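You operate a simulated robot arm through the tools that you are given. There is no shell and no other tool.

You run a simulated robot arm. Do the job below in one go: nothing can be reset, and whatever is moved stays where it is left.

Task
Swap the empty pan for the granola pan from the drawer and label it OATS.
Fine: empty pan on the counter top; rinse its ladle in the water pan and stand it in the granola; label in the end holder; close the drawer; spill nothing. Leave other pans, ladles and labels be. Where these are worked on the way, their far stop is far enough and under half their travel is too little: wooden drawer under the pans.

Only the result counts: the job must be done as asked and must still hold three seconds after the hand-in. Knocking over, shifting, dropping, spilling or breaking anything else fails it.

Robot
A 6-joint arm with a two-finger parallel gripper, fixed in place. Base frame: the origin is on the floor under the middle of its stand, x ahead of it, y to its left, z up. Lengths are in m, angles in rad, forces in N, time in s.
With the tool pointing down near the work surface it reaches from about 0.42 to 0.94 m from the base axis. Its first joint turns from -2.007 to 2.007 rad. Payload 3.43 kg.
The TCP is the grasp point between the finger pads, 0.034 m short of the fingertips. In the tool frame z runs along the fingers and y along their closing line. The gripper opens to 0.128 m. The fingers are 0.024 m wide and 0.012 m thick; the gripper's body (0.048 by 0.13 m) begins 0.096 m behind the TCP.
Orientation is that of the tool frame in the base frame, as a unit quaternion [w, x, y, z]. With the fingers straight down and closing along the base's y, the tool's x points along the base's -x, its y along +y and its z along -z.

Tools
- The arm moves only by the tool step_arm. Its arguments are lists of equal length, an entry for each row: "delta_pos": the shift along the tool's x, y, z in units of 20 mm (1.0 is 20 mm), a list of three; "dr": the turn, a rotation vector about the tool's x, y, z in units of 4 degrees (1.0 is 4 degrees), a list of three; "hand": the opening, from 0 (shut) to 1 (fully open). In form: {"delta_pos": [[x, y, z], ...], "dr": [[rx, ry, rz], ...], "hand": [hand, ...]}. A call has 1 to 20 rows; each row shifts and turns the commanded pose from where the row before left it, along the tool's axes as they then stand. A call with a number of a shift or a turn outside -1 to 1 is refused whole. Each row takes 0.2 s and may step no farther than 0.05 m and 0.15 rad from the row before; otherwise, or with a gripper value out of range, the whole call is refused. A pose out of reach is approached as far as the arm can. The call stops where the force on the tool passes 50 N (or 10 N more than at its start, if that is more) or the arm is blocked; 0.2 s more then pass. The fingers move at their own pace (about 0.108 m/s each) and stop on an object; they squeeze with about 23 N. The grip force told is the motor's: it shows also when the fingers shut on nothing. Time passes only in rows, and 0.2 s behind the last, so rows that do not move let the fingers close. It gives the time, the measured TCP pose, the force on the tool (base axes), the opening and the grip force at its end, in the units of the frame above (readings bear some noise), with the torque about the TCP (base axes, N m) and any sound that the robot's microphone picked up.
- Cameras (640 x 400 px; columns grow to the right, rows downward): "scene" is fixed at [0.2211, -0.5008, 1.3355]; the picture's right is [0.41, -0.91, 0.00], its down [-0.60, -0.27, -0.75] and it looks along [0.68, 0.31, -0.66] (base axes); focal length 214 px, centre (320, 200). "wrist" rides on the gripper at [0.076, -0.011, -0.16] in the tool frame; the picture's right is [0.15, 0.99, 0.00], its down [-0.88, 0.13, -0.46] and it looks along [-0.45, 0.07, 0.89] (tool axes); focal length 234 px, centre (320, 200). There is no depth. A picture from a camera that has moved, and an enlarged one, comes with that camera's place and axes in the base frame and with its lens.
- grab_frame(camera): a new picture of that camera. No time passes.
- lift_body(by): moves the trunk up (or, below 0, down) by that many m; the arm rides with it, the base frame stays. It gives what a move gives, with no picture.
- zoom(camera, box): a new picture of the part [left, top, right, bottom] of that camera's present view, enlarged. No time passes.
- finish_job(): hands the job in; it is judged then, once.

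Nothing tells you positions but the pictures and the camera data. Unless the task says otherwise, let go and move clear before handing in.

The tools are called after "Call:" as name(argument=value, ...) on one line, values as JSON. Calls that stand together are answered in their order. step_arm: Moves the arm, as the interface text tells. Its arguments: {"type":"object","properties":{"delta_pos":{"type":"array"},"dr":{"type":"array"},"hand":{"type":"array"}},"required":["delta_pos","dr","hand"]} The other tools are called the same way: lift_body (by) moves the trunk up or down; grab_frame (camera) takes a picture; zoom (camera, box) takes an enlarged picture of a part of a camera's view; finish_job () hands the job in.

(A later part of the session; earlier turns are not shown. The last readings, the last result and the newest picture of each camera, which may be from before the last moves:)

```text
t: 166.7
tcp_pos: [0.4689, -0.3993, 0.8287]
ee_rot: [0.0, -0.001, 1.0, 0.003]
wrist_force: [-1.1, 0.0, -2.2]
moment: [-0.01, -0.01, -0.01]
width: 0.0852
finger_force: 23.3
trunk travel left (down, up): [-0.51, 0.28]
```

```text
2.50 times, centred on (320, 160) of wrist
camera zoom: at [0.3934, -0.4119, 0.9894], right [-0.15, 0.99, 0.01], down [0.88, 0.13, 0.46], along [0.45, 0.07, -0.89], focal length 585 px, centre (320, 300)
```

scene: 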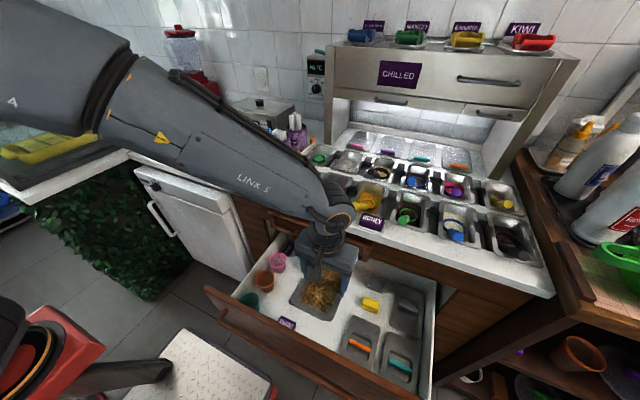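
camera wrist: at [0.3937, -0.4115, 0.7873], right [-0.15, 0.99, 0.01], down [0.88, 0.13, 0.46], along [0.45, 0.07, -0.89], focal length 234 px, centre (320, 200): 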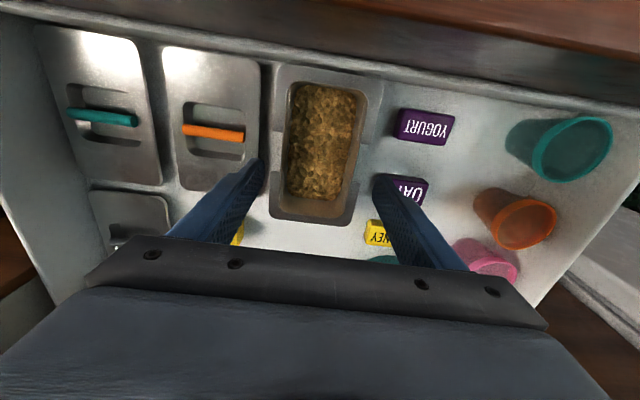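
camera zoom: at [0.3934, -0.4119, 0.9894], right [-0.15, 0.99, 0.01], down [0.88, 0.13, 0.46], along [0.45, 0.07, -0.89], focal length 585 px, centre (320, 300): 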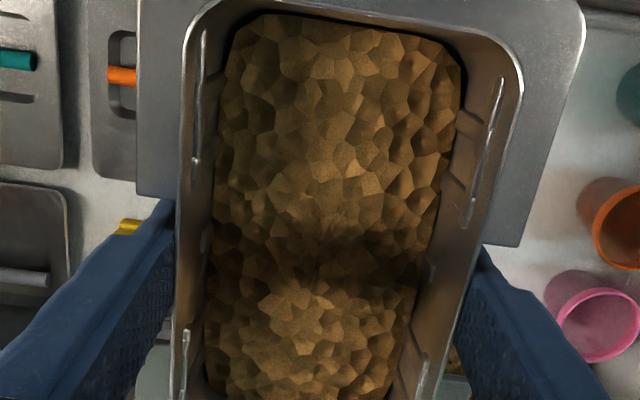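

All level. Raising the arm further, then sideways to y=−0.15.

Call:
step_arm(delta_pos=[[0, 0, -0.4], [0, 0, -0.6], [0, 0, -0.6], [0, 0, -0.6], [0, 0, -0.6], [0, 0, -0.6], [0, 0, -0.6], [0, 0, -0.6], [0, 0, -0.6], [0, 0, -0.6], [0, 0, -0.6], [0, 0, -0.6], [0, 0, -0.4], [0, 0, 0]], dr=[[0, 0, 0], [0, 0, 0], [0, 0, 0], [0, 0, 0], [0, 0, 0], [0, 0, 0], [0, 0, 0], [0, 0, 0], [0, 0, 0], [0, 0, 0], [0, 0, 0], [0, 0, 0], [0, 0, 0], [0, 0, 0]], hand=[0, 0, 0, 0, 0, 0, 0, 0, 0, 0, 0, 0, 0, 0])

Call:
step_arm(delta_pos=[[0, 0.3, 0], [0, 0.6, 0], [0, 0.7, 0], [0, 0.7, 0], [0, 0.7, 0], [0, 0.7, 0], [0, 0.7, 0], [0, 0.7, 0], [0, 0.7, 0], [0, 0.7, 0], [0, 0.7, 0], [0, 0.7, 0], [0, 0.7, 0], [0, 0.7, 0], [0, 0.7, 0], [0, 0.7, 0], [0, 0.7, 0], [0, 0.7, 0], [0, 0.4, 0], [0, 0, 0]], dr=[[0, 0, 0], [0, 0, 0], [0, 0, 0], [0, 0, 0], [0, 0, 0], [0, 0, 0], [0, 0, 0], [0, 0, 0], [0, 0, 0], [0, 0, 0], [0, 0, 0], [0, 0, 0], [0, 0, 0], [0, 0, 0], [0, 0, 0], [0, 0, 0], [0, 0, 0], [0, 0, 0], [0, 0, 0], [0, 0, 0]], hand=[0, 0, 0, 0, 0, 0, 0, 0, 0, 0, 0, 0, 0, 0, 0, 0, 0, 0, 0, 0])

Call:
grab_frame(camera="scene")

Call:
zoom(camera="wrist", box=[220, 80, 420, 240])

```text
t: 169.7
tcp_pos: [0.469, -0.4017, 0.9781]
ee_rot: [0.0, 0.001, 1.0, 0.003]
wrist_force: [-0.4, -0.6, -2.9]
moment: [0.05, 0.0, 0.01]
width: 0.0852
finger_force: 22.9
trunk travel left (down, up): [-0.51, 0.28]
```

```text
t: 173.8
tcp_pos: [0.4672, -0.1512, 0.9771]
ee_rot: [0.0, 0.0, 1.0, 0.004]
wrist_force: [0.9, 0.8, -1.4]
moment: [0.01, 0.02, -0.04]
width: 0.0853
finger_force: 23.2
trunk travel left (down, up): [-0.51, 0.28]
```

```text
taken
```

scene: 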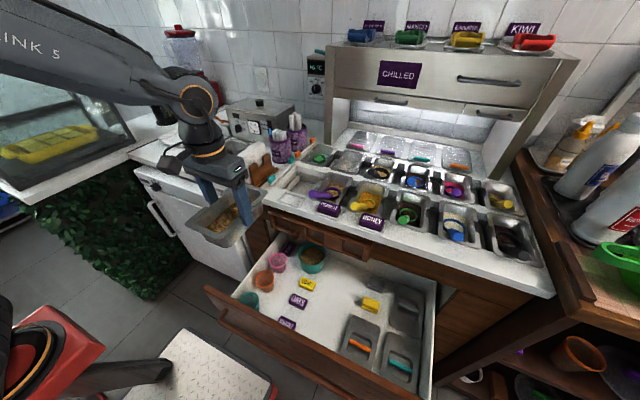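

```text
2.50 times, centred on (320, 160) of wrist
camera zoom: at [0.3923, -0.1623, 1.1384], right [-0.15, 0.99, 0.01], down [0.88, 0.13, 0.46], along [0.45, 0.07, -0.89], focal length 585 px, centre (320, 300)
```

zoom: 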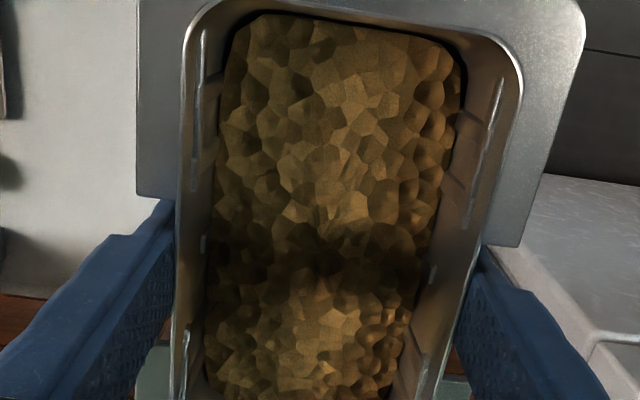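

The pan is level, now at y=−0.151. Moving forward over its slot, stopping 6 mm short in x to stay clear of the ladle's handle.

Call:
step_arm(delta_pos=[[-0.4, 0, 0], [-0.8, 0, 0], [-0.85, 0, 0], [-0.85, 0, 0], [-0.85, 0, 0], [-0.85, 0, 0], [-0.85, 0, 0], [-0.85, 0, 0], [-0.85, 0, 0], [-0.85, 0, 0], [-0.85, 0, 0], [-0.85, 0, 0], [-0.85, 0, 0], [-0.85, 0, 0], [-0.85, 0, 0], [-0.85, 0, 0], [-0.85, 0, 0], [-0.85, 0, 0], [-0.85, 0, 0], [-0.3, 0, 0]], dr=[[0, 0, 0], [0, 0, 0], [0, 0, 0], [0, 0, 0], [0, 0, 0], [0, 0, 0], [0, 0, 0], [0, 0, 0], [0, 0, 0], [0, 0, 0], [0, 0, 0], [0, 0, 0], [0, 0, 0], [0, 0, 0], [0, 0, 0], [0, 0, 0], [0, 0, 0], [0, 0, 0], [0, 0, 0], [0, 0, 0]], hand=[0, 0, 0, 0, 0, 0, 0, 0, 0, 0, 0, 0, 0, 0, 0, 0, 0, 0, 0, 0])

Call:
step_arm(delta_pos=[[0, 0, 0], [0, 0, 0]], dr=[[0, 0, 0], [0, 0, 0]], hand=[0, 0])

Call:
zoom(camera="scene", box=[250, 110, 350, 200])

Call:
grab_frame(camera="wrist")

```text
t: 178.1
tcp_pos: [0.7891, -0.1501, 0.9784]
ee_rot: [0.0, 0.0, 1.0, 0.002]
wrist_force: [-0.7, 0.7, -2.4]
moment: [-0.02, -0.04, -0.01]
width: 0.0856
finger_force: 22.8
trunk travel left (down, up): [-0.51, 0.28]
```

```text
t: 178.7
tcp_pos: [0.7886, -0.1504, 0.9785]
ee_rot: [0.0, 0.001, 1.0, 0.003]
wrist_force: [-0.2, 0.3, -3.0]
moment: [0.01, 0.03, 0.01]
width: 0.0856
finger_force: 22.9
trunk travel left (down, up): [-0.51, 0.28]
```

```text
4.44 times, centred on (300, 155) of scene
camera zoom: at [0.2211, -0.5008, 1.3355], right [0.41, -0.91, 0.0], down [-0.6, -0.27, -0.75], along [0.68, 0.31, -0.66], focal length 953 px, centre (409, 400)
```

zoom: 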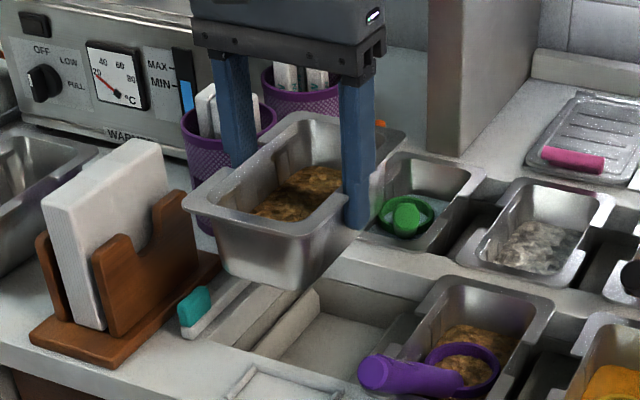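

```text
taken
camera wrist: at [0.7119, -0.1623, 1.1382], right [-0.15, 0.99, 0.01], down [0.88, 0.13, 0.46], along [0.45, 0.07, -0.89], focal length 234 px, centre (320, 200)
```

wrist: 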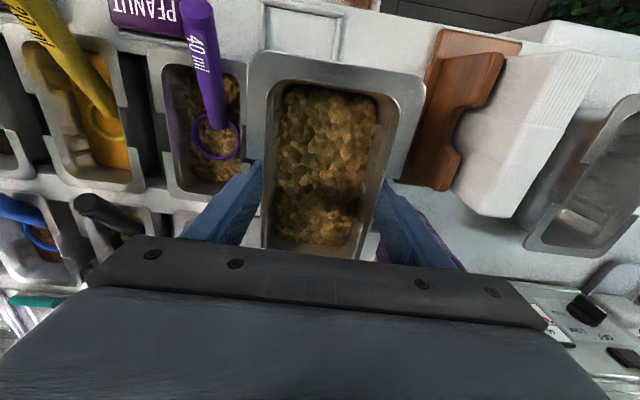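

I'm above the slot. Let me look closely at the hole's geometry before lowering.

Call:
zoom(camera="scene", box=[275, 165, 345, 215])

Call:
zoom(camera="wrist", box=[200, 40, 440, 250])

```text
8.00 times, centred on (310, 190) of scene
camera zoom: at [0.2211, -0.5008, 1.3355], right [0.41, -0.91, 0.0], down [-0.6, -0.27, -0.75], along [0.68, 0.31, -0.66], focal length 1716 px, centre (400, 280)
```

zoom: 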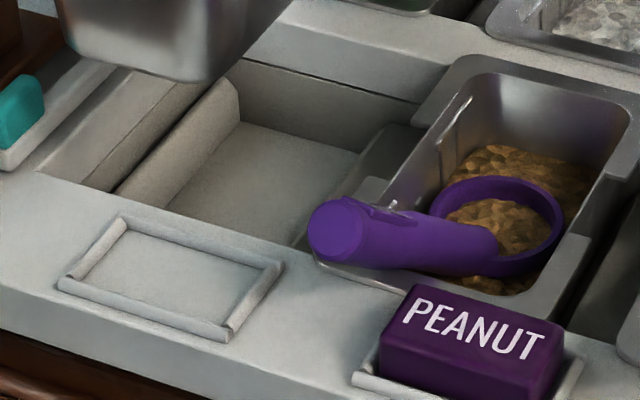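

```text
1.90 times, centred on (320, 145) of wrist
camera zoom: at [0.7119, -0.1623, 1.1382], right [-0.15, 0.99, 0.01], down [0.88, 0.13, 0.46], along [0.45, 0.07, -0.89], focal length 446 px, centre (320, 305)
```

zoom: 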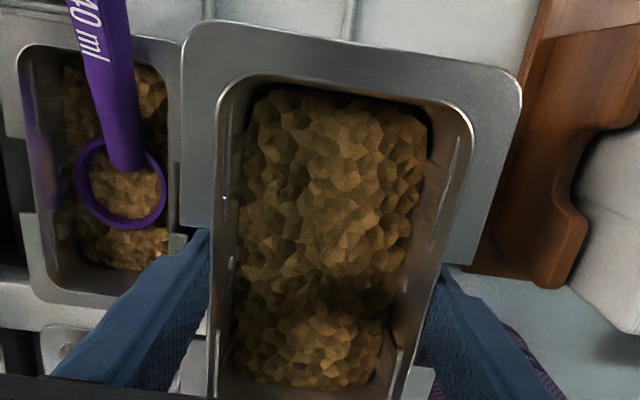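

The slot geometry matches what the first pan sat in. I'll shift 1 mm toward −y for finger clearance and lower the pan slowly into the slot, checking forces.

Call:
step_arm(delta_pos=[[0, -0.05, 0.3], [0, 0, 0.4], [0, 0, 0.4], [0, 0, 0.4], [0, 0, 0.4], [0, 0, 0.4], [0, 0, 0.4], [0, 0, 0.4], [0, 0, 0.4], [0, 0, 0]], dr=[[0, 0, 0], [0, 0, 0], [0, 0, 0], [0, 0, 0], [0, 0, 0], [0, 0, 0], [0, 0, 0], [0, 0, 0], [0, 0, 0], [0, 0, 0]], hand=[0, 0, 0, 0, 0, 0, 0, 0, 0, 0])

Call:
zoom(camera="scene", box=[265, 140, 345, 200])

Call:
zoom(camera="wrist", box=[200, 40, 440, 250])

```text
t: 180.8
tcp_pos: [0.7888, -0.1518, 0.9098]
ee_rot: [0.0, 0.0, 1.0, 0.003]
wrist_force: [1.4, -0.6, 5.1]
moment: [-0.14, 0.5, 0.05]
width: 0.0855
finger_force: 23.1
trunk travel left (down, up): [-0.51, 0.28]
```

```text
6.67 times, centred on (305, 170) of scene
camera zoom: at [0.2211, -0.5008, 1.3355], right [0.41, -0.91, 0.0], down [-0.6, -0.27, -0.75], along [0.68, 0.31, -0.66], focal length 1430 px, centre (420, 400)
```

zoom: 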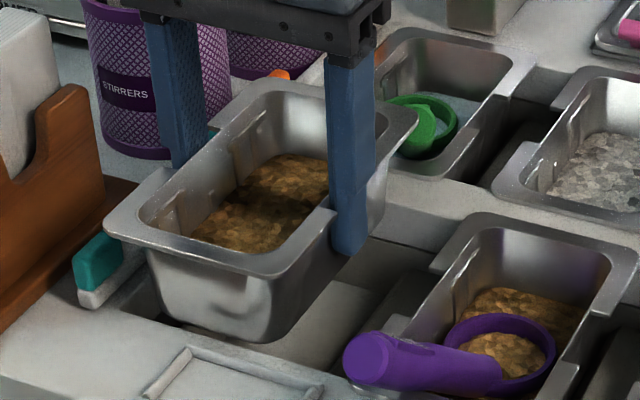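

```text
1.90 times, centred on (320, 145) of wrist
camera zoom: at [0.7119, -0.1637, 1.0693], right [-0.15, 0.99, 0.0], down [0.88, 0.13, 0.46], along [0.45, 0.07, -0.89], focal length 446 px, centre (320, 305)
```

zoom: 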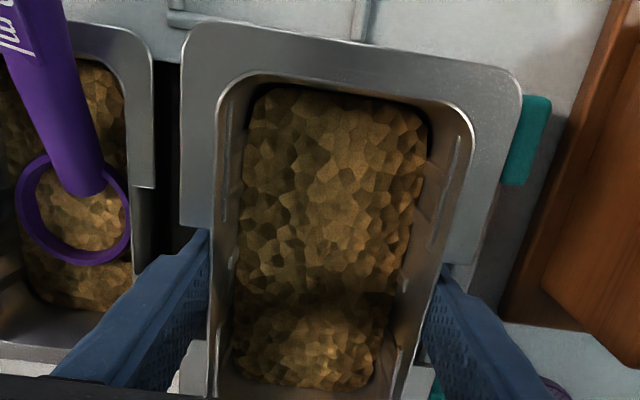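

The pan's front bottom edge touched the front of the opening (about 8 N). I'll raise slightly, shift +4 mm in x to the true seat position, and lower again.

Call:
step_arm(delta_pos=[[0, 0, -0.25], [-0.12, 0, 0], [-0.08, 0, 0], [0, 0, 0.2], [0, 0, 0.2], [0, 0, 0]], dr=[[0, 0, 0], [0, 0, 0], [0, 0, 0], [0, 0, 0], [0, 0, 0], [0, 0, 0]], hand=[0, 0, 0, 0, 0, 0])

```text
t: 182.2
tcp_pos: [0.792, -0.1516, 0.905]
ee_rot: [0.001, 0.0, 1.0, 0.003]
wrist_force: [0.6, 0.5, -2.7]
moment: [-0.02, -0.01, -0.02]
width: 0.0854
finger_force: 23.6
trunk travel left (down, up): [-0.51, 0.28]
```

Free now. Continuing down in small steps.

Call:
step_arm(delta_pos=[[0, 0, 0.25], [0, 0, 0.25], [0, 0, 0.25], [0, 0, 0.25], [0, 0, 0]], dr=[[0, 0, 0], [0, 0, 0], [0, 0, 0], [0, 0, 0], [0, 0, 0]], hand=[0, 0, 0, 0, 0])

Call:
zoom(camera="scene", box=[265, 140, 345, 200])

```text
t: 183.4
tcp_pos: [0.7921, -0.152, 0.8858]
ee_rot: [0.0, 0.0, 1.0, 0.003]
wrist_force: [-0.6, 0.8, -2.6]
moment: [0.02, -0.02, -0.02]
width: 0.0855
finger_force: 22.8
trunk travel left (down, up): [-0.51, 0.28]
```

```text
6.67 times, centred on (305, 170) of scene
camera zoom: at [0.2211, -0.5008, 1.3355], right [0.41, -0.91, 0.0], down [-0.6, -0.27, -0.75], along [0.68, 0.31, -0.66], focal length 1430 px, centre (420, 400)
```

zoom: 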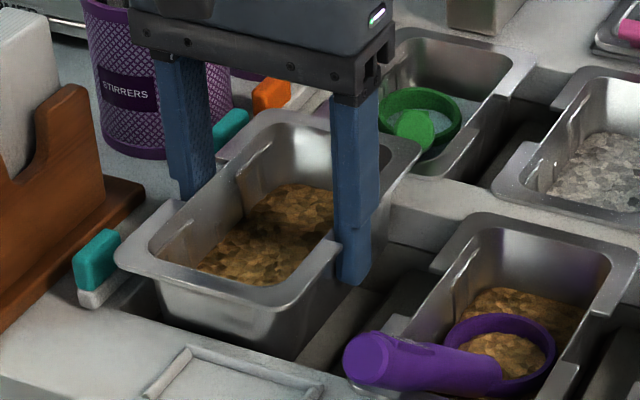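

Going in cleanly. Continuing.

Call:
step_arm(delta_pos=[[0, 0, 0.25], [0, 0, 0.25], [0, 0, 0.25], [0, 0, 0.25], [0, 0, 0.25], [0, 0, 0]], dr=[[0, 0, 0], [0, 0, 0], [0, 0, 0], [0, 0, 0], [0, 0, 0], [0, 0, 0]], hand=[0, 0, 0, 0, 0, 0])

Call:
zoom(camera="scene", box=[265, 140, 345, 200])

```text
t: 184.8
tcp_pos: [0.792, -0.1504, 0.8614]
ee_rot: [-0.001, -0.001, 1.0, 0.002]
wrist_force: [0.7, -0.3, -3.1]
moment: [0.01, -0.01, 0.02]
width: 0.0854
finger_force: 23.6
trunk travel left (down, up): [-0.51, 0.28]
```

```text
6.67 times, centred on (305, 170) of scene
camera zoom: at [0.2211, -0.5008, 1.3355], right [0.41, -0.91, 0.0], down [-0.6, -0.27, -0.75], along [0.68, 0.31, -0.66], focal length 1430 px, centre (420, 400)
```

zoom: 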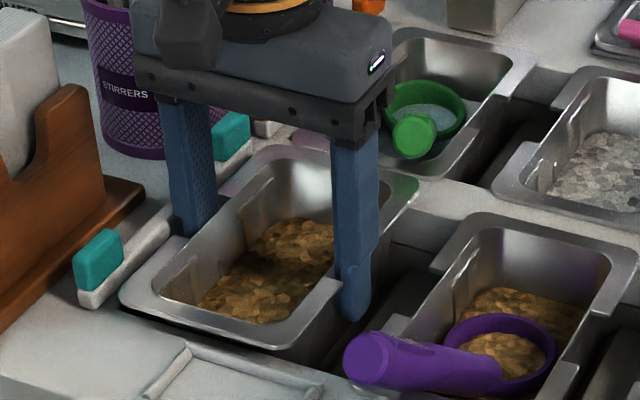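

About 1 cm left. Lowering in 3 mm steps until the rim seats.

Call:
step_arm(delta_pos=[[0, 0, 0.15], [0, 0, 0.15], [0, 0, 0.1], [0, 0, 0]], dr=[[0, 0, 0], [0, 0, 0], [0, 0, 0], [0, 0, 0]], hand=[0, 0, 0, 0])

Call:
step_arm(delta_pos=[[0, 0, 0.1], [0, 0, 0]], dr=[[0, 0, 0], [0, 0, 0]], hand=[0, 0])

```text
t: 185.8
tcp_pos: [0.7926, -0.1508, 0.8523]
ee_rot: [0.0, 0.0, 1.0, 0.002]
wrist_force: [0.1, 0.2, -3.0]
moment: [-0.02, 0.01, -0.01]
width: 0.0857
finger_force: 23.4
trunk travel left (down, up): [-0.51, 0.28]
```

```text
t: 186.4
tcp_pos: [0.7924, -0.1517, 0.8504]
ee_rot: [0.0, 0.0, 1.0, 0.003]
wrist_force: [0.6, 0.2, -3.4]
moment: [-0.04, 0.01, -0.02]
width: 0.0854
finger_force: 22.9
trunk travel left (down, up): [-0.51, 0.28]
```

Not yet seated; a few more millimetres.

Call:
step_arm(delta_pos=[[0, 0, 0.1], [0, 0, 0.1], [0, 0, 0]], dr=[[0, 0, 0], [0, 0, 0], [0, 0, 0]], hand=[0, 0, 0])

Call:
zoom(camera="scene", box=[265, 150, 345, 210])

```text
t: 187.2
tcp_pos: [0.7929, -0.151, 0.8488]
ee_rot: [0.001, 0.0, 1.0, 0.003]
wrist_force: [2.4, 0.0, 6.6]
moment: [-0.22, 0.25, 0.04]
width: 0.0855
finger_force: 22.9
trunk travel left (down, up): [-0.51, 0.28]
```

```text
6.67 times, centred on (305, 180) of scene
camera zoom: at [0.2211, -0.5008, 1.3355], right [0.41, -0.91, 0.0], down [-0.6, -0.27, -0.75], along [0.68, 0.31, -0.66], focal length 1430 px, centre (420, 333)
```

zoom: 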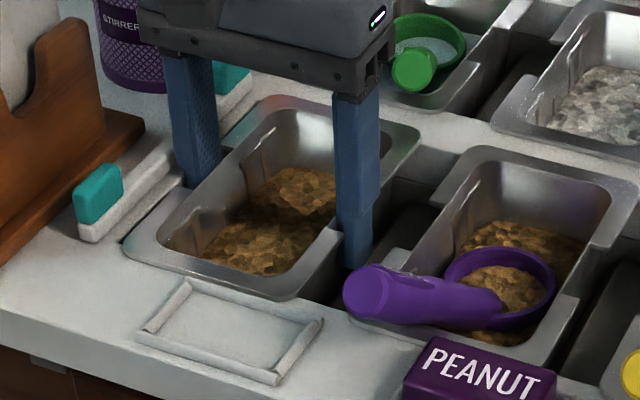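

The pan is seated (contact force ~10 N). Opening just slightly, with a 1 mm −y shift, then rising straight out.

Call:
step_arm(delta_pos=[[0, 0, -0.03], [0, -0.05, 0], [0, 0, 0], [0, 0, -0.2], [0, 0, -0.3], [0, 0, -0.4], [0, 0, -0.5], [0, 0, -0.6], [0, 0, 0]], dr=[[0, 0, 0], [0, 0, 0], [0, 0, 0], [0, 0, 0], [0, 0, 0], [0, 0, 0], [0, 0, 0], [0, 0, 0], [0, 0, 0]], hand=[0.5, 0.7, 0.7, 0.7, 0.7, 0.7, 0.7, 0.7, 0.7])

Call:
zoom(camera="scene", box=[265, 150, 345, 210])

Call:
zoom(camera="wrist", box=[200, 40, 440, 250])

```text
t: 189.2
tcp_pos: [0.7919, -0.1529, 0.8885]
ee_rot: [0.0, 0.0, 1.0, 0.002]
wrist_force: [-0.3, -0.2, -1.0]
moment: [0.03, 0.02, -0.02]
width: 0.0897
finger_force: 0.1
trunk travel left (down, up): [-0.51, 0.28]
```

```text
6.67 times, centred on (305, 180) of scene
camera zoom: at [0.2211, -0.5008, 1.3355], right [0.41, -0.91, 0.0], down [-0.6, -0.27, -0.75], along [0.68, 0.31, -0.66], focal length 1430 px, centre (420, 333)
```

zoom: 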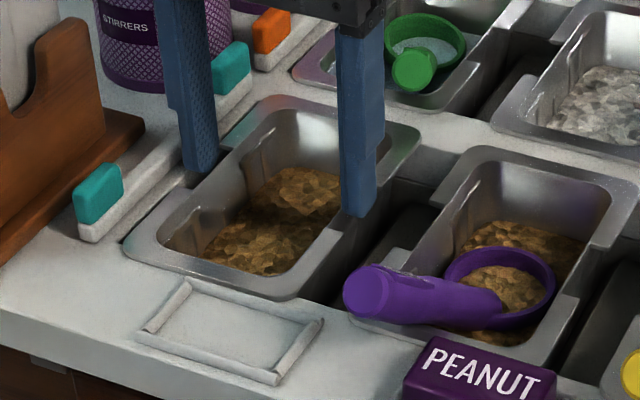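

```text
1.90 times, centred on (320, 145) of wrist
camera zoom: at [0.7165, -0.1645, 1.0479], right [-0.15, 0.99, 0.01], down [0.88, 0.13, 0.46], along [0.45, 0.07, -0.89], focal length 446 px, centre (320, 305)
```

zoom: 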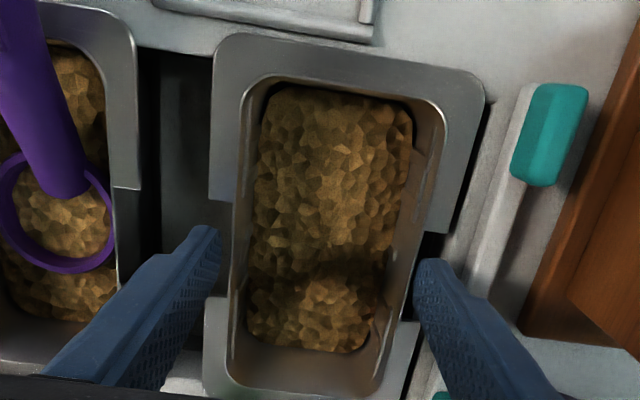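

The granola pan is seated neatly. Next the ladle: I'll move above and forward, with open fingers, to see its exact pose in the water pan.

Call:
step_arm(delta_pos=[[0, 0, -1], [0, 0, -1], [0, 0, -1], [0, 0, -1], [0, -0.3, -1], [-0.6, -0.5, -1], [-0.6, -0.5, -0.5], [-0.6, -0.5, 0], [-0.6, 0, 0], [-0.3, 0, 0], [0, 0, 0]], dr=[[0, 0, 0], [0, 0, 0], [0, 0, 0], [0, 0, 0], [0, 0, 0], [0, 0, 0], [0, 0, 0], [0, 0, 0], [0, 0, 0], [0, 0, 0], [0, 0, 0]], hand=[0.7, 0.7, 0.7, 0.7, 1, 1, 1, 1, 1, 1, 1])

Call:
grab_frame(camera="wrist")

Call:
zoom(camera="wrist", box=[240, 120, 400, 240])

Call:
zoom(camera="scene", box=[290, 130, 350, 175])

```text
t: 191.7
tcp_pos: [0.8467, -0.1902, 1.0162]
ee_rot: [-0.001, 0.0, 1.0, 0.003]
wrist_force: [-1.1, 0.2, 0.0]
moment: [0.0, -0.03, 0.0]
width: 0.1282
finger_force: 0.0
trunk travel left (down, up): [-0.51, 0.28]
```

```text
taken
camera wrist: at [0.7701, -0.2017, 1.177], right [-0.15, 0.99, 0.01], down [0.88, 0.13, 0.46], along [0.45, 0.07, -0.89], focal length 234 px, centre (320, 200)
```

wrist: 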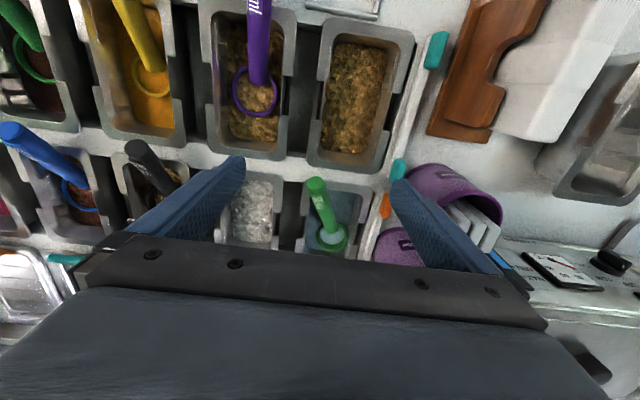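

```text
3.33 times, centred on (320, 180) of wrist
camera zoom: at [0.7701, -0.2017, 1.177], right [-0.15, 0.99, 0.01], down [0.88, 0.13, 0.46], along [0.45, 0.07, -0.89], focal length 781 px, centre (320, 267)
```

zoom: 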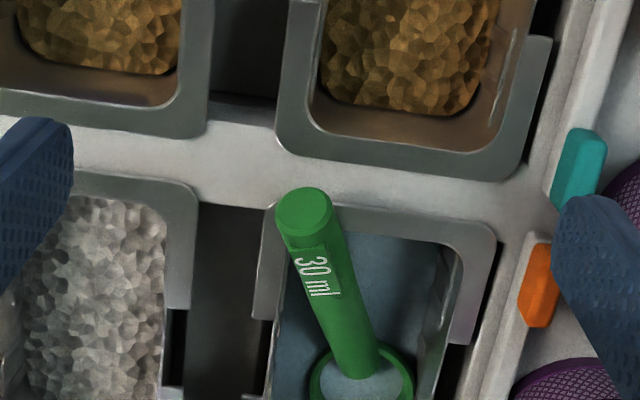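

```text
8.89 times, centred on (320, 152) of scene
camera zoom: at [0.2211, -0.5008, 1.3355], right [0.41, -0.91, 0.0], down [-0.6, -0.27, -0.75], along [0.68, 0.31, -0.66], focal length 1906 px, centre (320, 622)
```

zoom: 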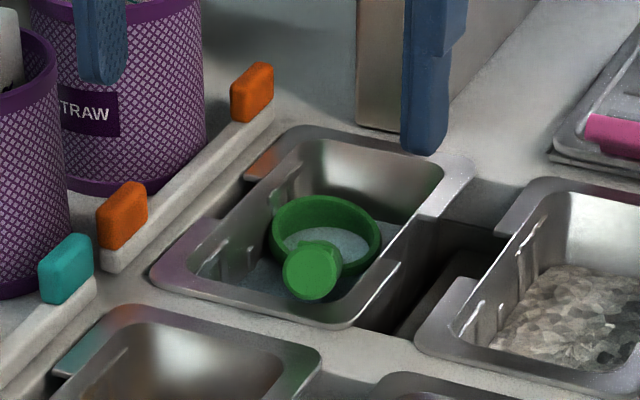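

The ladle leans in the water pan: cap at about (0.890, −0.190, 0.894), bowl at (1.007, −0.144, 0.837), 24° elevation and 21.5° yaw. I'll yaw and tilt the tool as before and hover above the handle end.

Call:
step_arm(delta_pos=[[0, 0, 0], [0, 0, 0], [0, 0, 0], [0, 0, 0], [0, 0, 0], [0, 0, 0], [0, 0, 0], [0, 0, 0], [0, 0, 0], [-0.5, -0.2, 0.6], [-0.5, -0.2, 0.6], [-0.5, -0.2, 0.6], [-0.44, -0.22, 0.6], [0, 0, 0]], dr=[[0, 0, -1], [0, 0, -1], [0, 0, -1], [0, 0, -1], [0, 0, -1], [0, 0, -0.5], [0, -0.9, 0], [0, -0.8, 0], [0, -0.8, 0], [0, 0, 0], [0, 0, 0], [0, 0, 0], [0, 0, 0], [0, 0, 0]], hand=[0.6, 0.35, 0.35, 0.35, 0.35, 0.35, 0.35, 0.35, 0.35, 0.35, 0.35, 0.35, 0.35, 0.35])

Call:
zoom(camera="wrist", box=[240, 120, 400, 260])

Call:
zoom(camera="scene", box=[290, 120, 350, 170])

```text
t: 194.7
tcp_pos: [0.8961, -0.1858, 0.9767]
ee_rot: [0.086, -0.19, 0.978, 0.019]
wrist_force: [-0.7, 0.0, -0.6]
moment: [0.01, 0.0, 0.0]
width: 0.0448
finger_force: 0.0
trunk travel left (down, up): [-0.51, 0.28]
```

```text
2.86 times, centred on (320, 190) of wrist
camera zoom: at [0.805, -0.2349, 1.1214], right [-0.5, 0.86, -0.02], down [0.68, 0.41, 0.6], along [0.53, 0.29, -0.8], focal length 669 px, centre (320, 229)
```

zoom: 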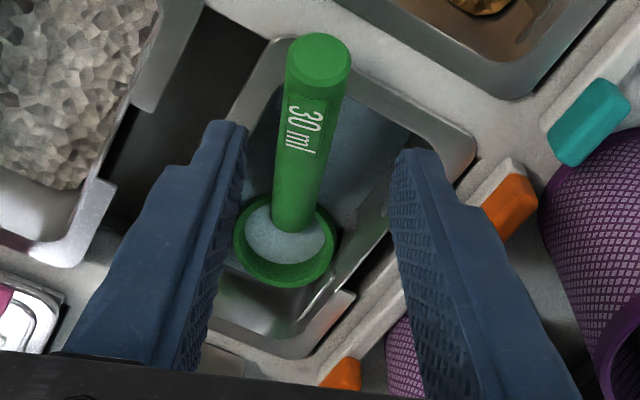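

```text
8.00 times, centred on (320, 145) of scene
camera zoom: at [0.2211, -0.5008, 1.3355], right [0.41, -0.91, 0.0], down [-0.6, -0.27, -0.75], along [0.68, 0.31, -0.66], focal length 1716 px, centre (320, 640)
```

zoom: 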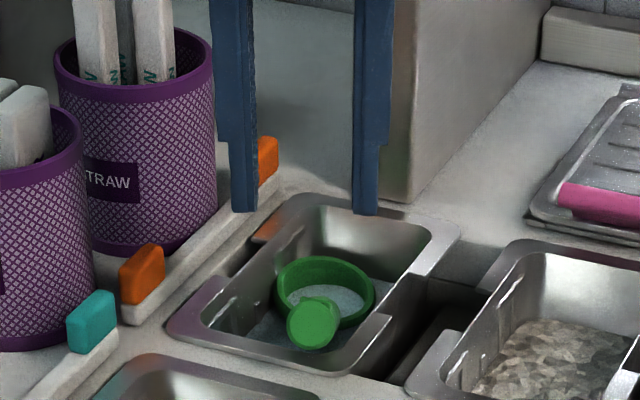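

The tool is aligned with the handle within 2 mm. Descending along the vertical to just above the rim.

Call:
step_arm(delta_pos=[[0.1, -0.12, 0.6], [0.1, 0, 0.6], [0.1, 0, 0.6], [0.1, 0, 0.6], [0.09, 0, 0.6], [0.05, 0, 0.4], [0, 0, 0]], dr=[[0, 0, 0], [0, 0, 0], [0, 0, 0], [0, 0, 0], [0, 0, 0], [0, 0, 0], [0, 0, 0]], hand=[0.35, 0.35, 0.35, 0.35, 0.35, 0.35, 0.35])

Call:
zoom(camera="wrist", box=[240, 100, 400, 240])

Call:
zoom(camera="scene", box=[290, 120, 350, 170])

```text
t: 196.2
tcp_pos: [0.8973, -0.1891, 0.9087]
ee_rot: [0.086, -0.19, 0.978, 0.019]
wrist_force: [0.6, -0.8, 0.4]
moment: [0.01, -0.01, 0.0]
width: 0.0444
finger_force: 0.1
trunk travel left (down, up): [-0.51, 0.28]
```

```text
2.86 times, centred on (320, 170) of wrist
camera zoom: at [0.8061, -0.2375, 1.053], right [-0.5, 0.86, -0.02], down [0.68, 0.41, 0.6], along [0.53, 0.29, -0.8], focal length 669 px, centre (320, 286)
```

zoom: 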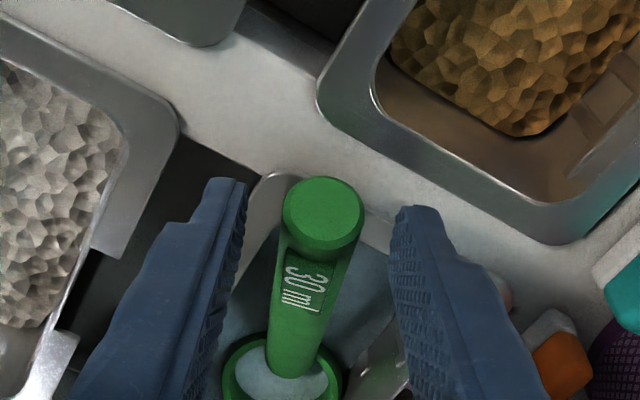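

```text
8.00 times, centred on (320, 145) of scene
camera zoom: at [0.2211, -0.5008, 1.3355], right [0.41, -0.91, 0.0], down [-0.6, -0.27, -0.75], along [0.68, 0.31, -0.66], focal length 1716 px, centre (320, 640)
```

zoom: 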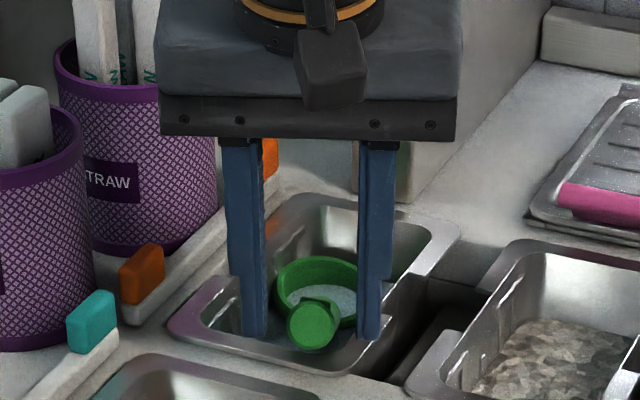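

The handle is centred. Lowering the last ~11 mm and closing.

Call:
step_arm(delta_pos=[[0.05, 0, 0.3], [0.04, 0, 0.25], [0, 0, 0]], dr=[[0, 0, 0], [0, 0, 0], [0, 0, 0]], hand=[0.35, 0.35, 0.35])

Call:
step_arm(delta_pos=[[0, 0, 0], [0, 0, 0], [0, 0, 0]], dr=[[0, 0, 0], [0, 0, 0], [0, 0, 0]], hand=[0, 0, 0])

Call:
zoom(camera="wrist", box=[240, 100, 400, 240])

```text
t: 197.1
tcp_pos: [0.8979, -0.1894, 0.8973]
ee_rot: [0.087, -0.191, 0.978, 0.02]
wrist_force: [0.2, 0.0, 0.2]
moment: [-0.03, 0.02, 0.01]
width: 0.0446
finger_force: 0.0
trunk travel left (down, up): [-0.51, 0.28]
```

```text
t: 197.8
tcp_pos: [0.8973, -0.1878, 0.8964]
ee_rot: [0.086, -0.19, 0.978, 0.019]
wrist_force: [0.1, -0.1, -0.2]
moment: [-0.09, 0.02, -0.18]
width: 0.0252
finger_force: 23.4
trunk travel left (down, up): [-0.51, 0.28]
```

```text
2.86 times, centred on (320, 170) of wrist
camera zoom: at [0.8067, -0.2374, 1.0414], right [-0.5, 0.86, -0.02], down [0.68, 0.41, 0.6], along [0.53, 0.29, -0.8], focal length 669 px, centre (320, 286)
```

zoom: 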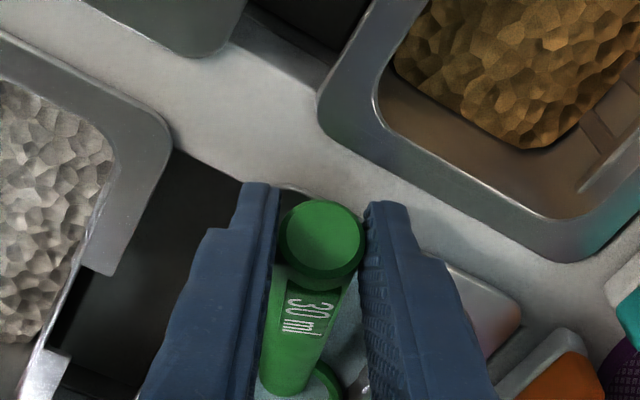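

The ladle is gripped. Lifting it straight up out of the water, slowly.

Call:
step_arm(delta_pos=[[-0.05, 0, -0.3], [-0.07, 0, -0.4], [-0.07, 0, -0.4], [-0.07, 0, -0.4], [-0.07, 0, -0.4], [-0.09, 0, -0.5], [-0.09, 0, -0.5], [-0.09, 0, -0.5], [-0.09, 0, -0.5], [0, 0, 0]], dr=[[0, 0, 0], [0, 0, 0], [0, 0, 0], [0, 0, 0], [0, 0, 0], [0, 0, 0], [0, 0, 0], [0, 0, 0], [0, 0, 0], [0, 0, 0]], hand=[0, 0, 0, 0, 0, 0, 0, 0, 0, 0])

Call:
zoom(camera="wrist", box=[240, 120, 400, 260])

Call:
zoom(camera="scene", box=[290, 110, 350, 160])

```text
t: 200.1
tcp_pos: [0.8977, -0.1882, 0.9758]
ee_rot: [0.086, -0.19, 0.978, 0.02]
wrist_force: [0.5, 0.6, -0.4]
moment: [0.0, 0.04, -0.01]
width: 0.0252
finger_force: 23.4
trunk travel left (down, up): [-0.51, 0.28]
```

```text
2.86 times, centred on (320, 190) of wrist
camera zoom: at [0.8069, -0.238, 1.1205], right [-0.5, 0.86, -0.02], down [0.68, 0.41, 0.6], along [0.53, 0.29, -0.8], focal length 669 px, centre (320, 229)
```

zoom: 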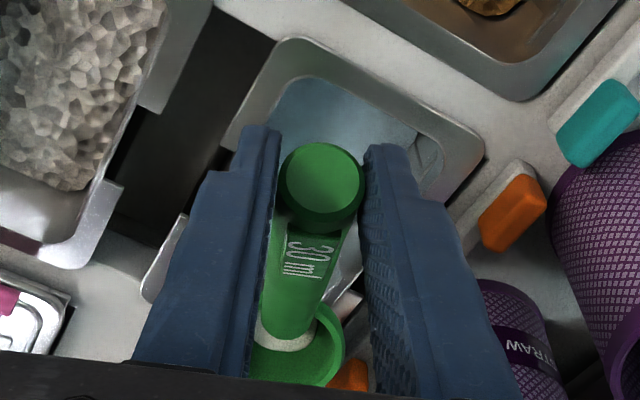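

```text
8.00 times, centred on (320, 135) of scene
camera zoom: at [0.2211, -0.5008, 1.3355], right [0.41, -0.91, 0.0], down [-0.6, -0.27, -0.75], along [0.68, 0.31, -0.66], focal length 1716 px, centre (320, 720)
```

zoom: 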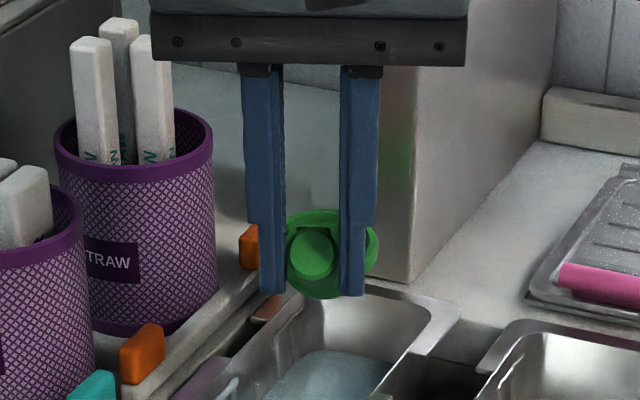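

The ladle is out of the water. I'll zoom in on the bowl to see whether any residue remains.

Call:
zoom(camera="wrist", box=[290, 205, 350, 260])

Call:
zoom(camera="scene", box=[305, 125, 335, 150])

```text
7.27 times, centred on (320, 232) of wrist
camera zoom: at [0.8069, -0.238, 1.1205], right [-0.5, 0.86, -0.02], down [0.68, 0.41, 0.6], along [0.53, 0.29, -0.8], focal length 1703 px, centre (320, -36)
```

zoom: 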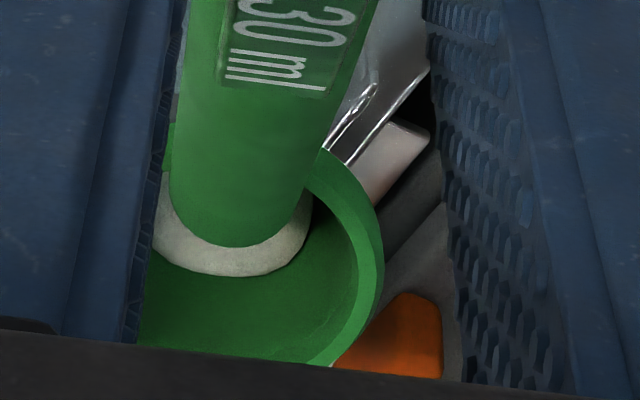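

```text
16.00 times, centred on (320, 138) of scene
camera zoom: at [0.2211, -0.5008, 1.3355], right [0.41, -0.91, 0.0], down [-0.6, -0.27, -0.75], along [0.68, 0.31, -0.66], focal length 3432 px, centre (320, 1200)
```

zoom: 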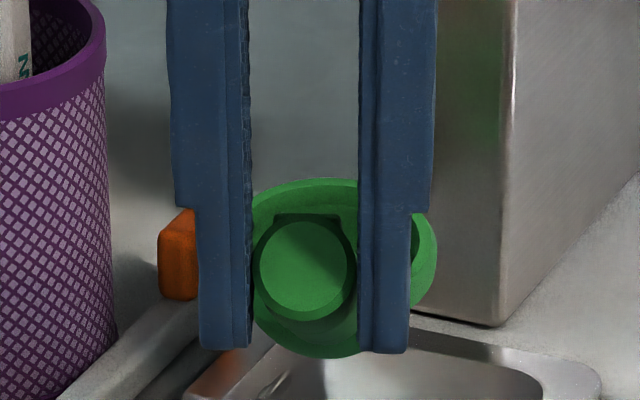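

There still seems to be a pale spot at the base of the bowl. To be thorough I'll dip it again right down to the pan floor and swirl it gently in the water.

Call:
step_arm(delta_pos=[[0.09, 0, 0.5], [0.09, 0, 0.5], [0.09, 0, 0.5], [0.09, 0, 0.5], [0.07, 0, 0.4], [0.07, 0, 0.4], [0.07, 0, 0.4], [0.07, 0, 0.4], [0.04, 0, 0.25], [0, 0, 0]], dr=[[0, 0, 0], [0, 0, 0], [0, 0, 0], [0, 0, 0], [0, 0, 0], [0, 0, 0], [0, 0, 0], [0, 0, 0], [0, 0, 0], [0, 0, 0]], hand=[0, 0, 0, 0, 0, 0, 0, 0, 0, 0])

Call:
zoom(camera="scene", box=[295, 125, 345, 165])

Call:
zoom(camera="wrist", box=[280, 170, 360, 250])

```text
t: 202.2
tcp_pos: [0.8979, -0.1882, 0.8972]
ee_rot: [0.087, -0.19, 0.978, 0.02]
wrist_force: [1.2, -0.8, 0.0]
moment: [-0.11, -0.01, -0.22]
width: 0.0252
finger_force: 22.9
trunk travel left (down, up): [-0.51, 0.28]
```

```text
10.00 times, centred on (320, 145) of scene
camera zoom: at [0.2211, -0.5008, 1.3355], right [0.41, -0.91, 0.0], down [-0.6, -0.27, -0.75], along [0.68, 0.31, -0.66], focal length 2145 px, centre (320, 750)
```

zoom: 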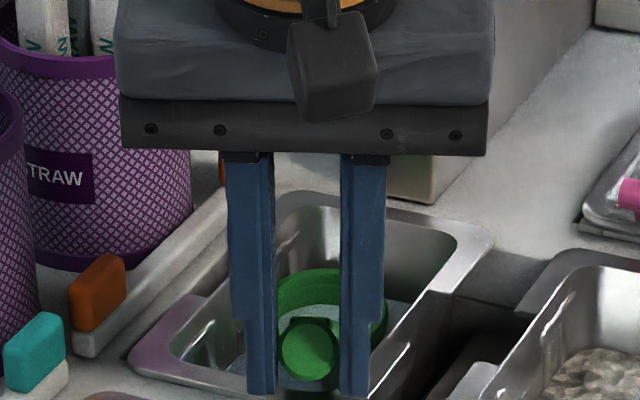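

```text
5.00 times, centred on (320, 210) of wrist
camera zoom: at [0.8068, -0.2368, 1.0417], right [-0.5, 0.86, -0.02], down [0.68, 0.41, 0.6], along [0.53, 0.29, -0.8], focal length 1171 px, centre (320, 150)
```

zoom: 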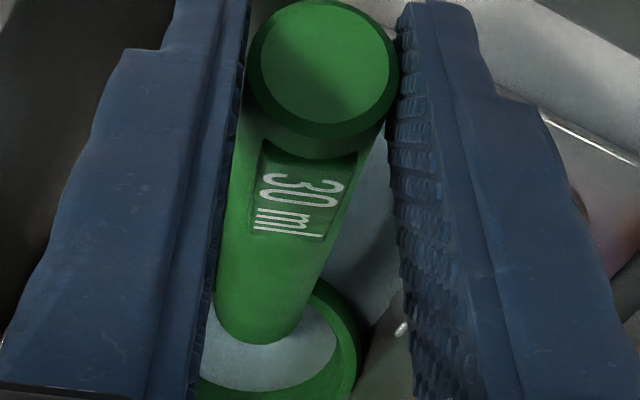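

Bowl is back down in the water. Swirling gently within the pan.

Call:
step_arm(delta_pos=[[0.075, -0.19, -0.02], [0.075, -0.19, -0.02], [0.27, 0.11, -0.05], [0.27, 0.11, -0.05], [0, 0, 0], [-0.27, -0.11, 0.05], [-0.27, -0.11, 0.05], [0.27, 0.11, -0.05], [0.27, 0.11, -0.05], [-0.27, -0.11, 0.05], [-0.27, -0.11, 0.05], [0, 0, 0]], dr=[[0, 0, 0], [0, 0, 0], [0, 0, 0], [0, 0, 0], [0, 0, 0], [0, 0, 0], [0, 0, 0], [0, 0, 0], [0, 0, 0], [0, 0, 0], [0, 0, 0], [0, 0, 0]], hand=[0, 0, 0, 0, 0, 0, 0, 0, 0, 0, 0, 0])

Call:
zoom(camera="wrist", box=[280, 170, 360, 250])

```text
t: 204.8
tcp_pos: [0.8981, -0.1963, 0.897]
ee_rot: [0.086, -0.19, 0.978, 0.019]
wrist_force: [-0.7, 4.0, 0.5]
moment: [0.17, 0.03, 0.19]
width: 0.0252
finger_force: 23.2
trunk travel left (down, up): [-0.51, 0.28]
```

```text
5.00 times, centred on (320, 210) of wrist
camera zoom: at [0.8073, -0.2452, 1.0416], right [-0.5, 0.86, -0.02], down [0.68, 0.41, 0.6], along [0.53, 0.29, -0.8], focal length 1171 px, centre (320, 150)
```

zoom: 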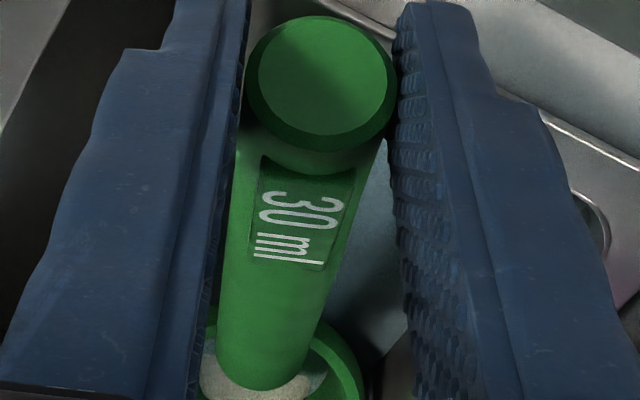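

The bowl touched the −y wall, so I'll recentre by 4 mm and press down gently until it meets the floor.

Call:
step_arm(delta_pos=[[-0.04, 0.1, 0.01], [-0.04, 0.1, 0.01], [0.01, 0, 0.1], [0.01, 0, 0.1], [0, 0, 0]], dr=[[0, 0, 0], [0, 0, 0], [0, 0, 0], [0, 0, 0], [0, 0, 0]], hand=[0, 0, 0, 0, 0])

Call:
zoom(camera="wrist", box=[280, 170, 360, 250])

Call:
zoom(camera="scene", box=[295, 125, 345, 165])

```text
t: 206.1
tcp_pos: [0.8972, -0.1932, 0.8942]
ee_rot: [0.087, -0.19, 0.978, 0.02]
wrist_force: [-0.7, -1.3, 4.7]
moment: [-0.05, -0.22, -0.33]
width: 0.025
finger_force: 22.8
trunk travel left (down, up): [-0.51, 0.28]
```

```text
5.00 times, centred on (320, 210) of wrist
camera zoom: at [0.807, -0.241, 1.0384], right [-0.5, 0.86, -0.02], down [0.68, 0.41, 0.6], along [0.53, 0.29, -0.8], focal length 1171 px, centre (320, 150)
```

zoom: 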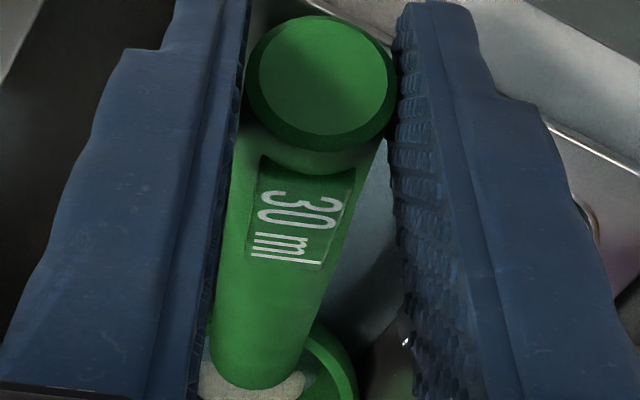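

```text
10.00 times, centred on (320, 145) of scene
camera zoom: at [0.2211, -0.5008, 1.3355], right [0.41, -0.91, 0.0], down [-0.6, -0.27, -0.75], along [0.68, 0.31, -0.66], focal length 2145 px, centre (320, 750)
```

zoom: 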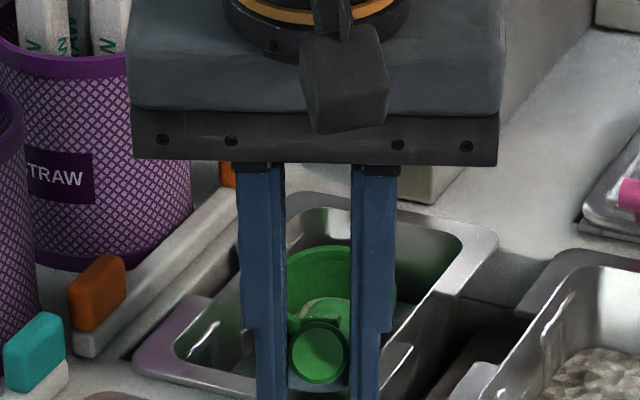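

Pressing down pivots the bowl up over the rim, so instead I'll ease up and release it to settle into the water again under its own weight, then regrip.

Call:
step_arm(delta_pos=[[-0.03, 0, -0.15], [0, 0, 0], [0, 0, 0], [0, 0, 0], [0, 0, 0], [0, 0, 0]], dr=[[0, 0, 0], [0, 0, 0], [0, 0, 0], [0, 0, 0], [0, 0, 0], [0, 0, 0]], hand=[0, 0.2, 0.28, 0.28, 0.28, 0.28])

Call:
zoom(camera="wrist", box=[280, 150, 360, 250])

Call:
zoom(camera="scene", box=[295, 125, 345, 165])

```text
t: 207.4
tcp_pos: [0.8983, -0.192, 0.8956]
ee_rot: [0.086, -0.19, 0.978, 0.019]
wrist_force: [-0.8, -0.4, -0.3]
moment: [0.0, 0.04, -0.04]
width: 0.0355
finger_force: 0.2
trunk travel left (down, up): [-0.51, 0.28]
```

```text
4.00 times, centred on (320, 200) of wrist
camera zoom: at [0.8071, -0.2414, 1.0407], right [-0.5, 0.86, -0.02], down [0.68, 0.41, 0.6], along [0.53, 0.29, -0.8], focal length 937 px, centre (320, 200)
```

zoom: 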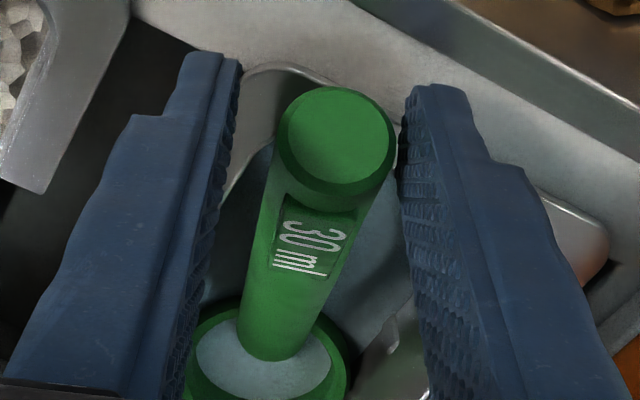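

```text
10.00 times, centred on (320, 145) of scene
camera zoom: at [0.2211, -0.5008, 1.3355], right [0.41, -0.91, 0.0], down [-0.6, -0.27, -0.75], along [0.68, 0.31, -0.66], focal length 2145 px, centre (320, 750)
```

zoom: 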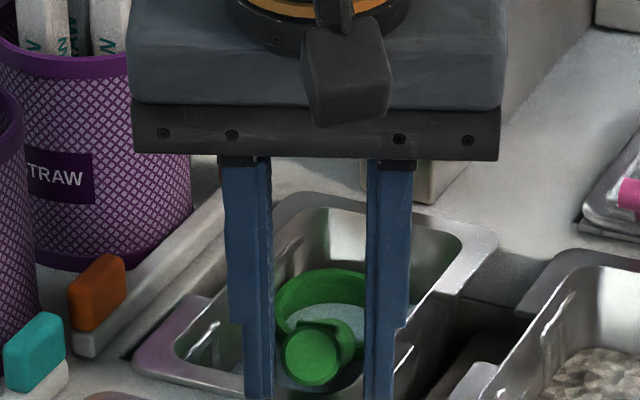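

The ladle has settled again with water filling the bowl. Regripping it here and lifting out.

Call:
step_arm(delta_pos=[[0, 0, 0], [0, 0, 0], [0, 0, 0], [0, 0, 0]], dr=[[0, 0, 0], [0, 0, 0], [0, 0, 0], [0, 0, 0]], hand=[0.28, 0, 0, 0])

Call:
step_arm(delta_pos=[[-0.05, 0, -0.3], [-0.07, 0, -0.4], [-0.07, 0, -0.4], [-0.07, 0, -0.4], [-0.07, 0, -0.4], [-0.09, 0, -0.5], [-0.09, 0, -0.5], [-0.09, 0, -0.5], [-0.12, 0, -0.7], [-0.12, 0, -0.7], [0, 0, 0]], dr=[[0, 0, 0], [0, 0, 0], [0, 0, 0], [0, 0, 0], [0, 0, 0], [0, 0, 0], [0, 0, 0], [0, 0, 0], [0, 0, 0], [0, 0, 0], [0, 0, 0]], hand=[0, 0, 0, 0, 0, 0, 0, 0, 0, 0, 0])

Call:
zoom(camera="scene", box=[290, 100, 350, 150])

Call:
zoom(camera="wrist", box=[270, 170, 370, 260])

```text
t: 208.4
tcp_pos: [0.8979, -0.1914, 0.8961]
ee_rot: [0.087, -0.191, 0.978, 0.02]
wrist_force: [1.2, 2.1, 1.2]
moment: [0.05, -0.07, -0.04]
width: 0.0249
finger_force: 23.2
trunk travel left (down, up): [-0.51, 0.28]
```

```text
t: 210.8
tcp_pos: [0.8958, -0.1913, 0.9946]
ee_rot: [0.086, -0.19, 0.978, 0.018]
wrist_force: [0.3, -0.3, -0.6]
moment: [-0.04, 0.04, 0.02]
width: 0.0252
finger_force: 23.3
trunk travel left (down, up): [-0.51, 0.28]
```

```text
8.00 times, centred on (320, 125) of scene
camera zoom: at [0.2211, -0.5008, 1.3355], right [0.41, -0.91, 0.0], down [-0.6, -0.27, -0.75], along [0.68, 0.31, -0.66], focal length 1716 px, centre (320, 800)
```

zoom: 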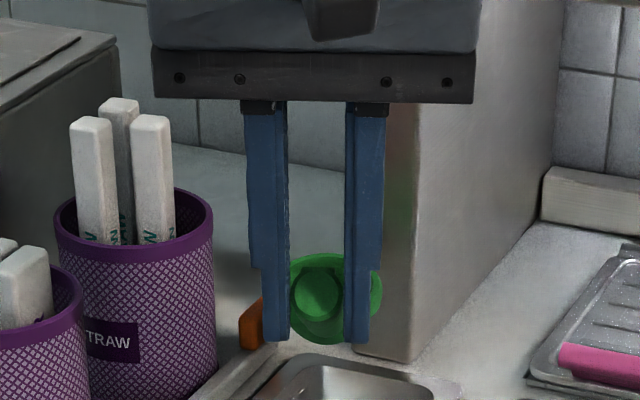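

```text
4.44 times, centred on (320, 215) of wrist
camera zoom: at [0.8049, -0.2411, 1.1389], right [-0.5, 0.86, -0.02], down [0.68, 0.41, 0.6], along [0.53, 0.29, -0.8], focal length 1041 px, centre (320, 133)
```

zoom: 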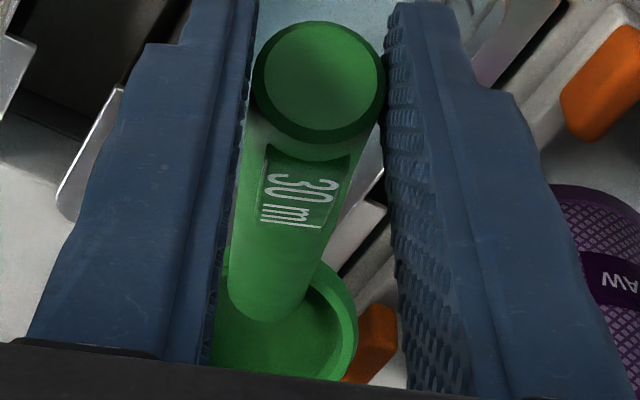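

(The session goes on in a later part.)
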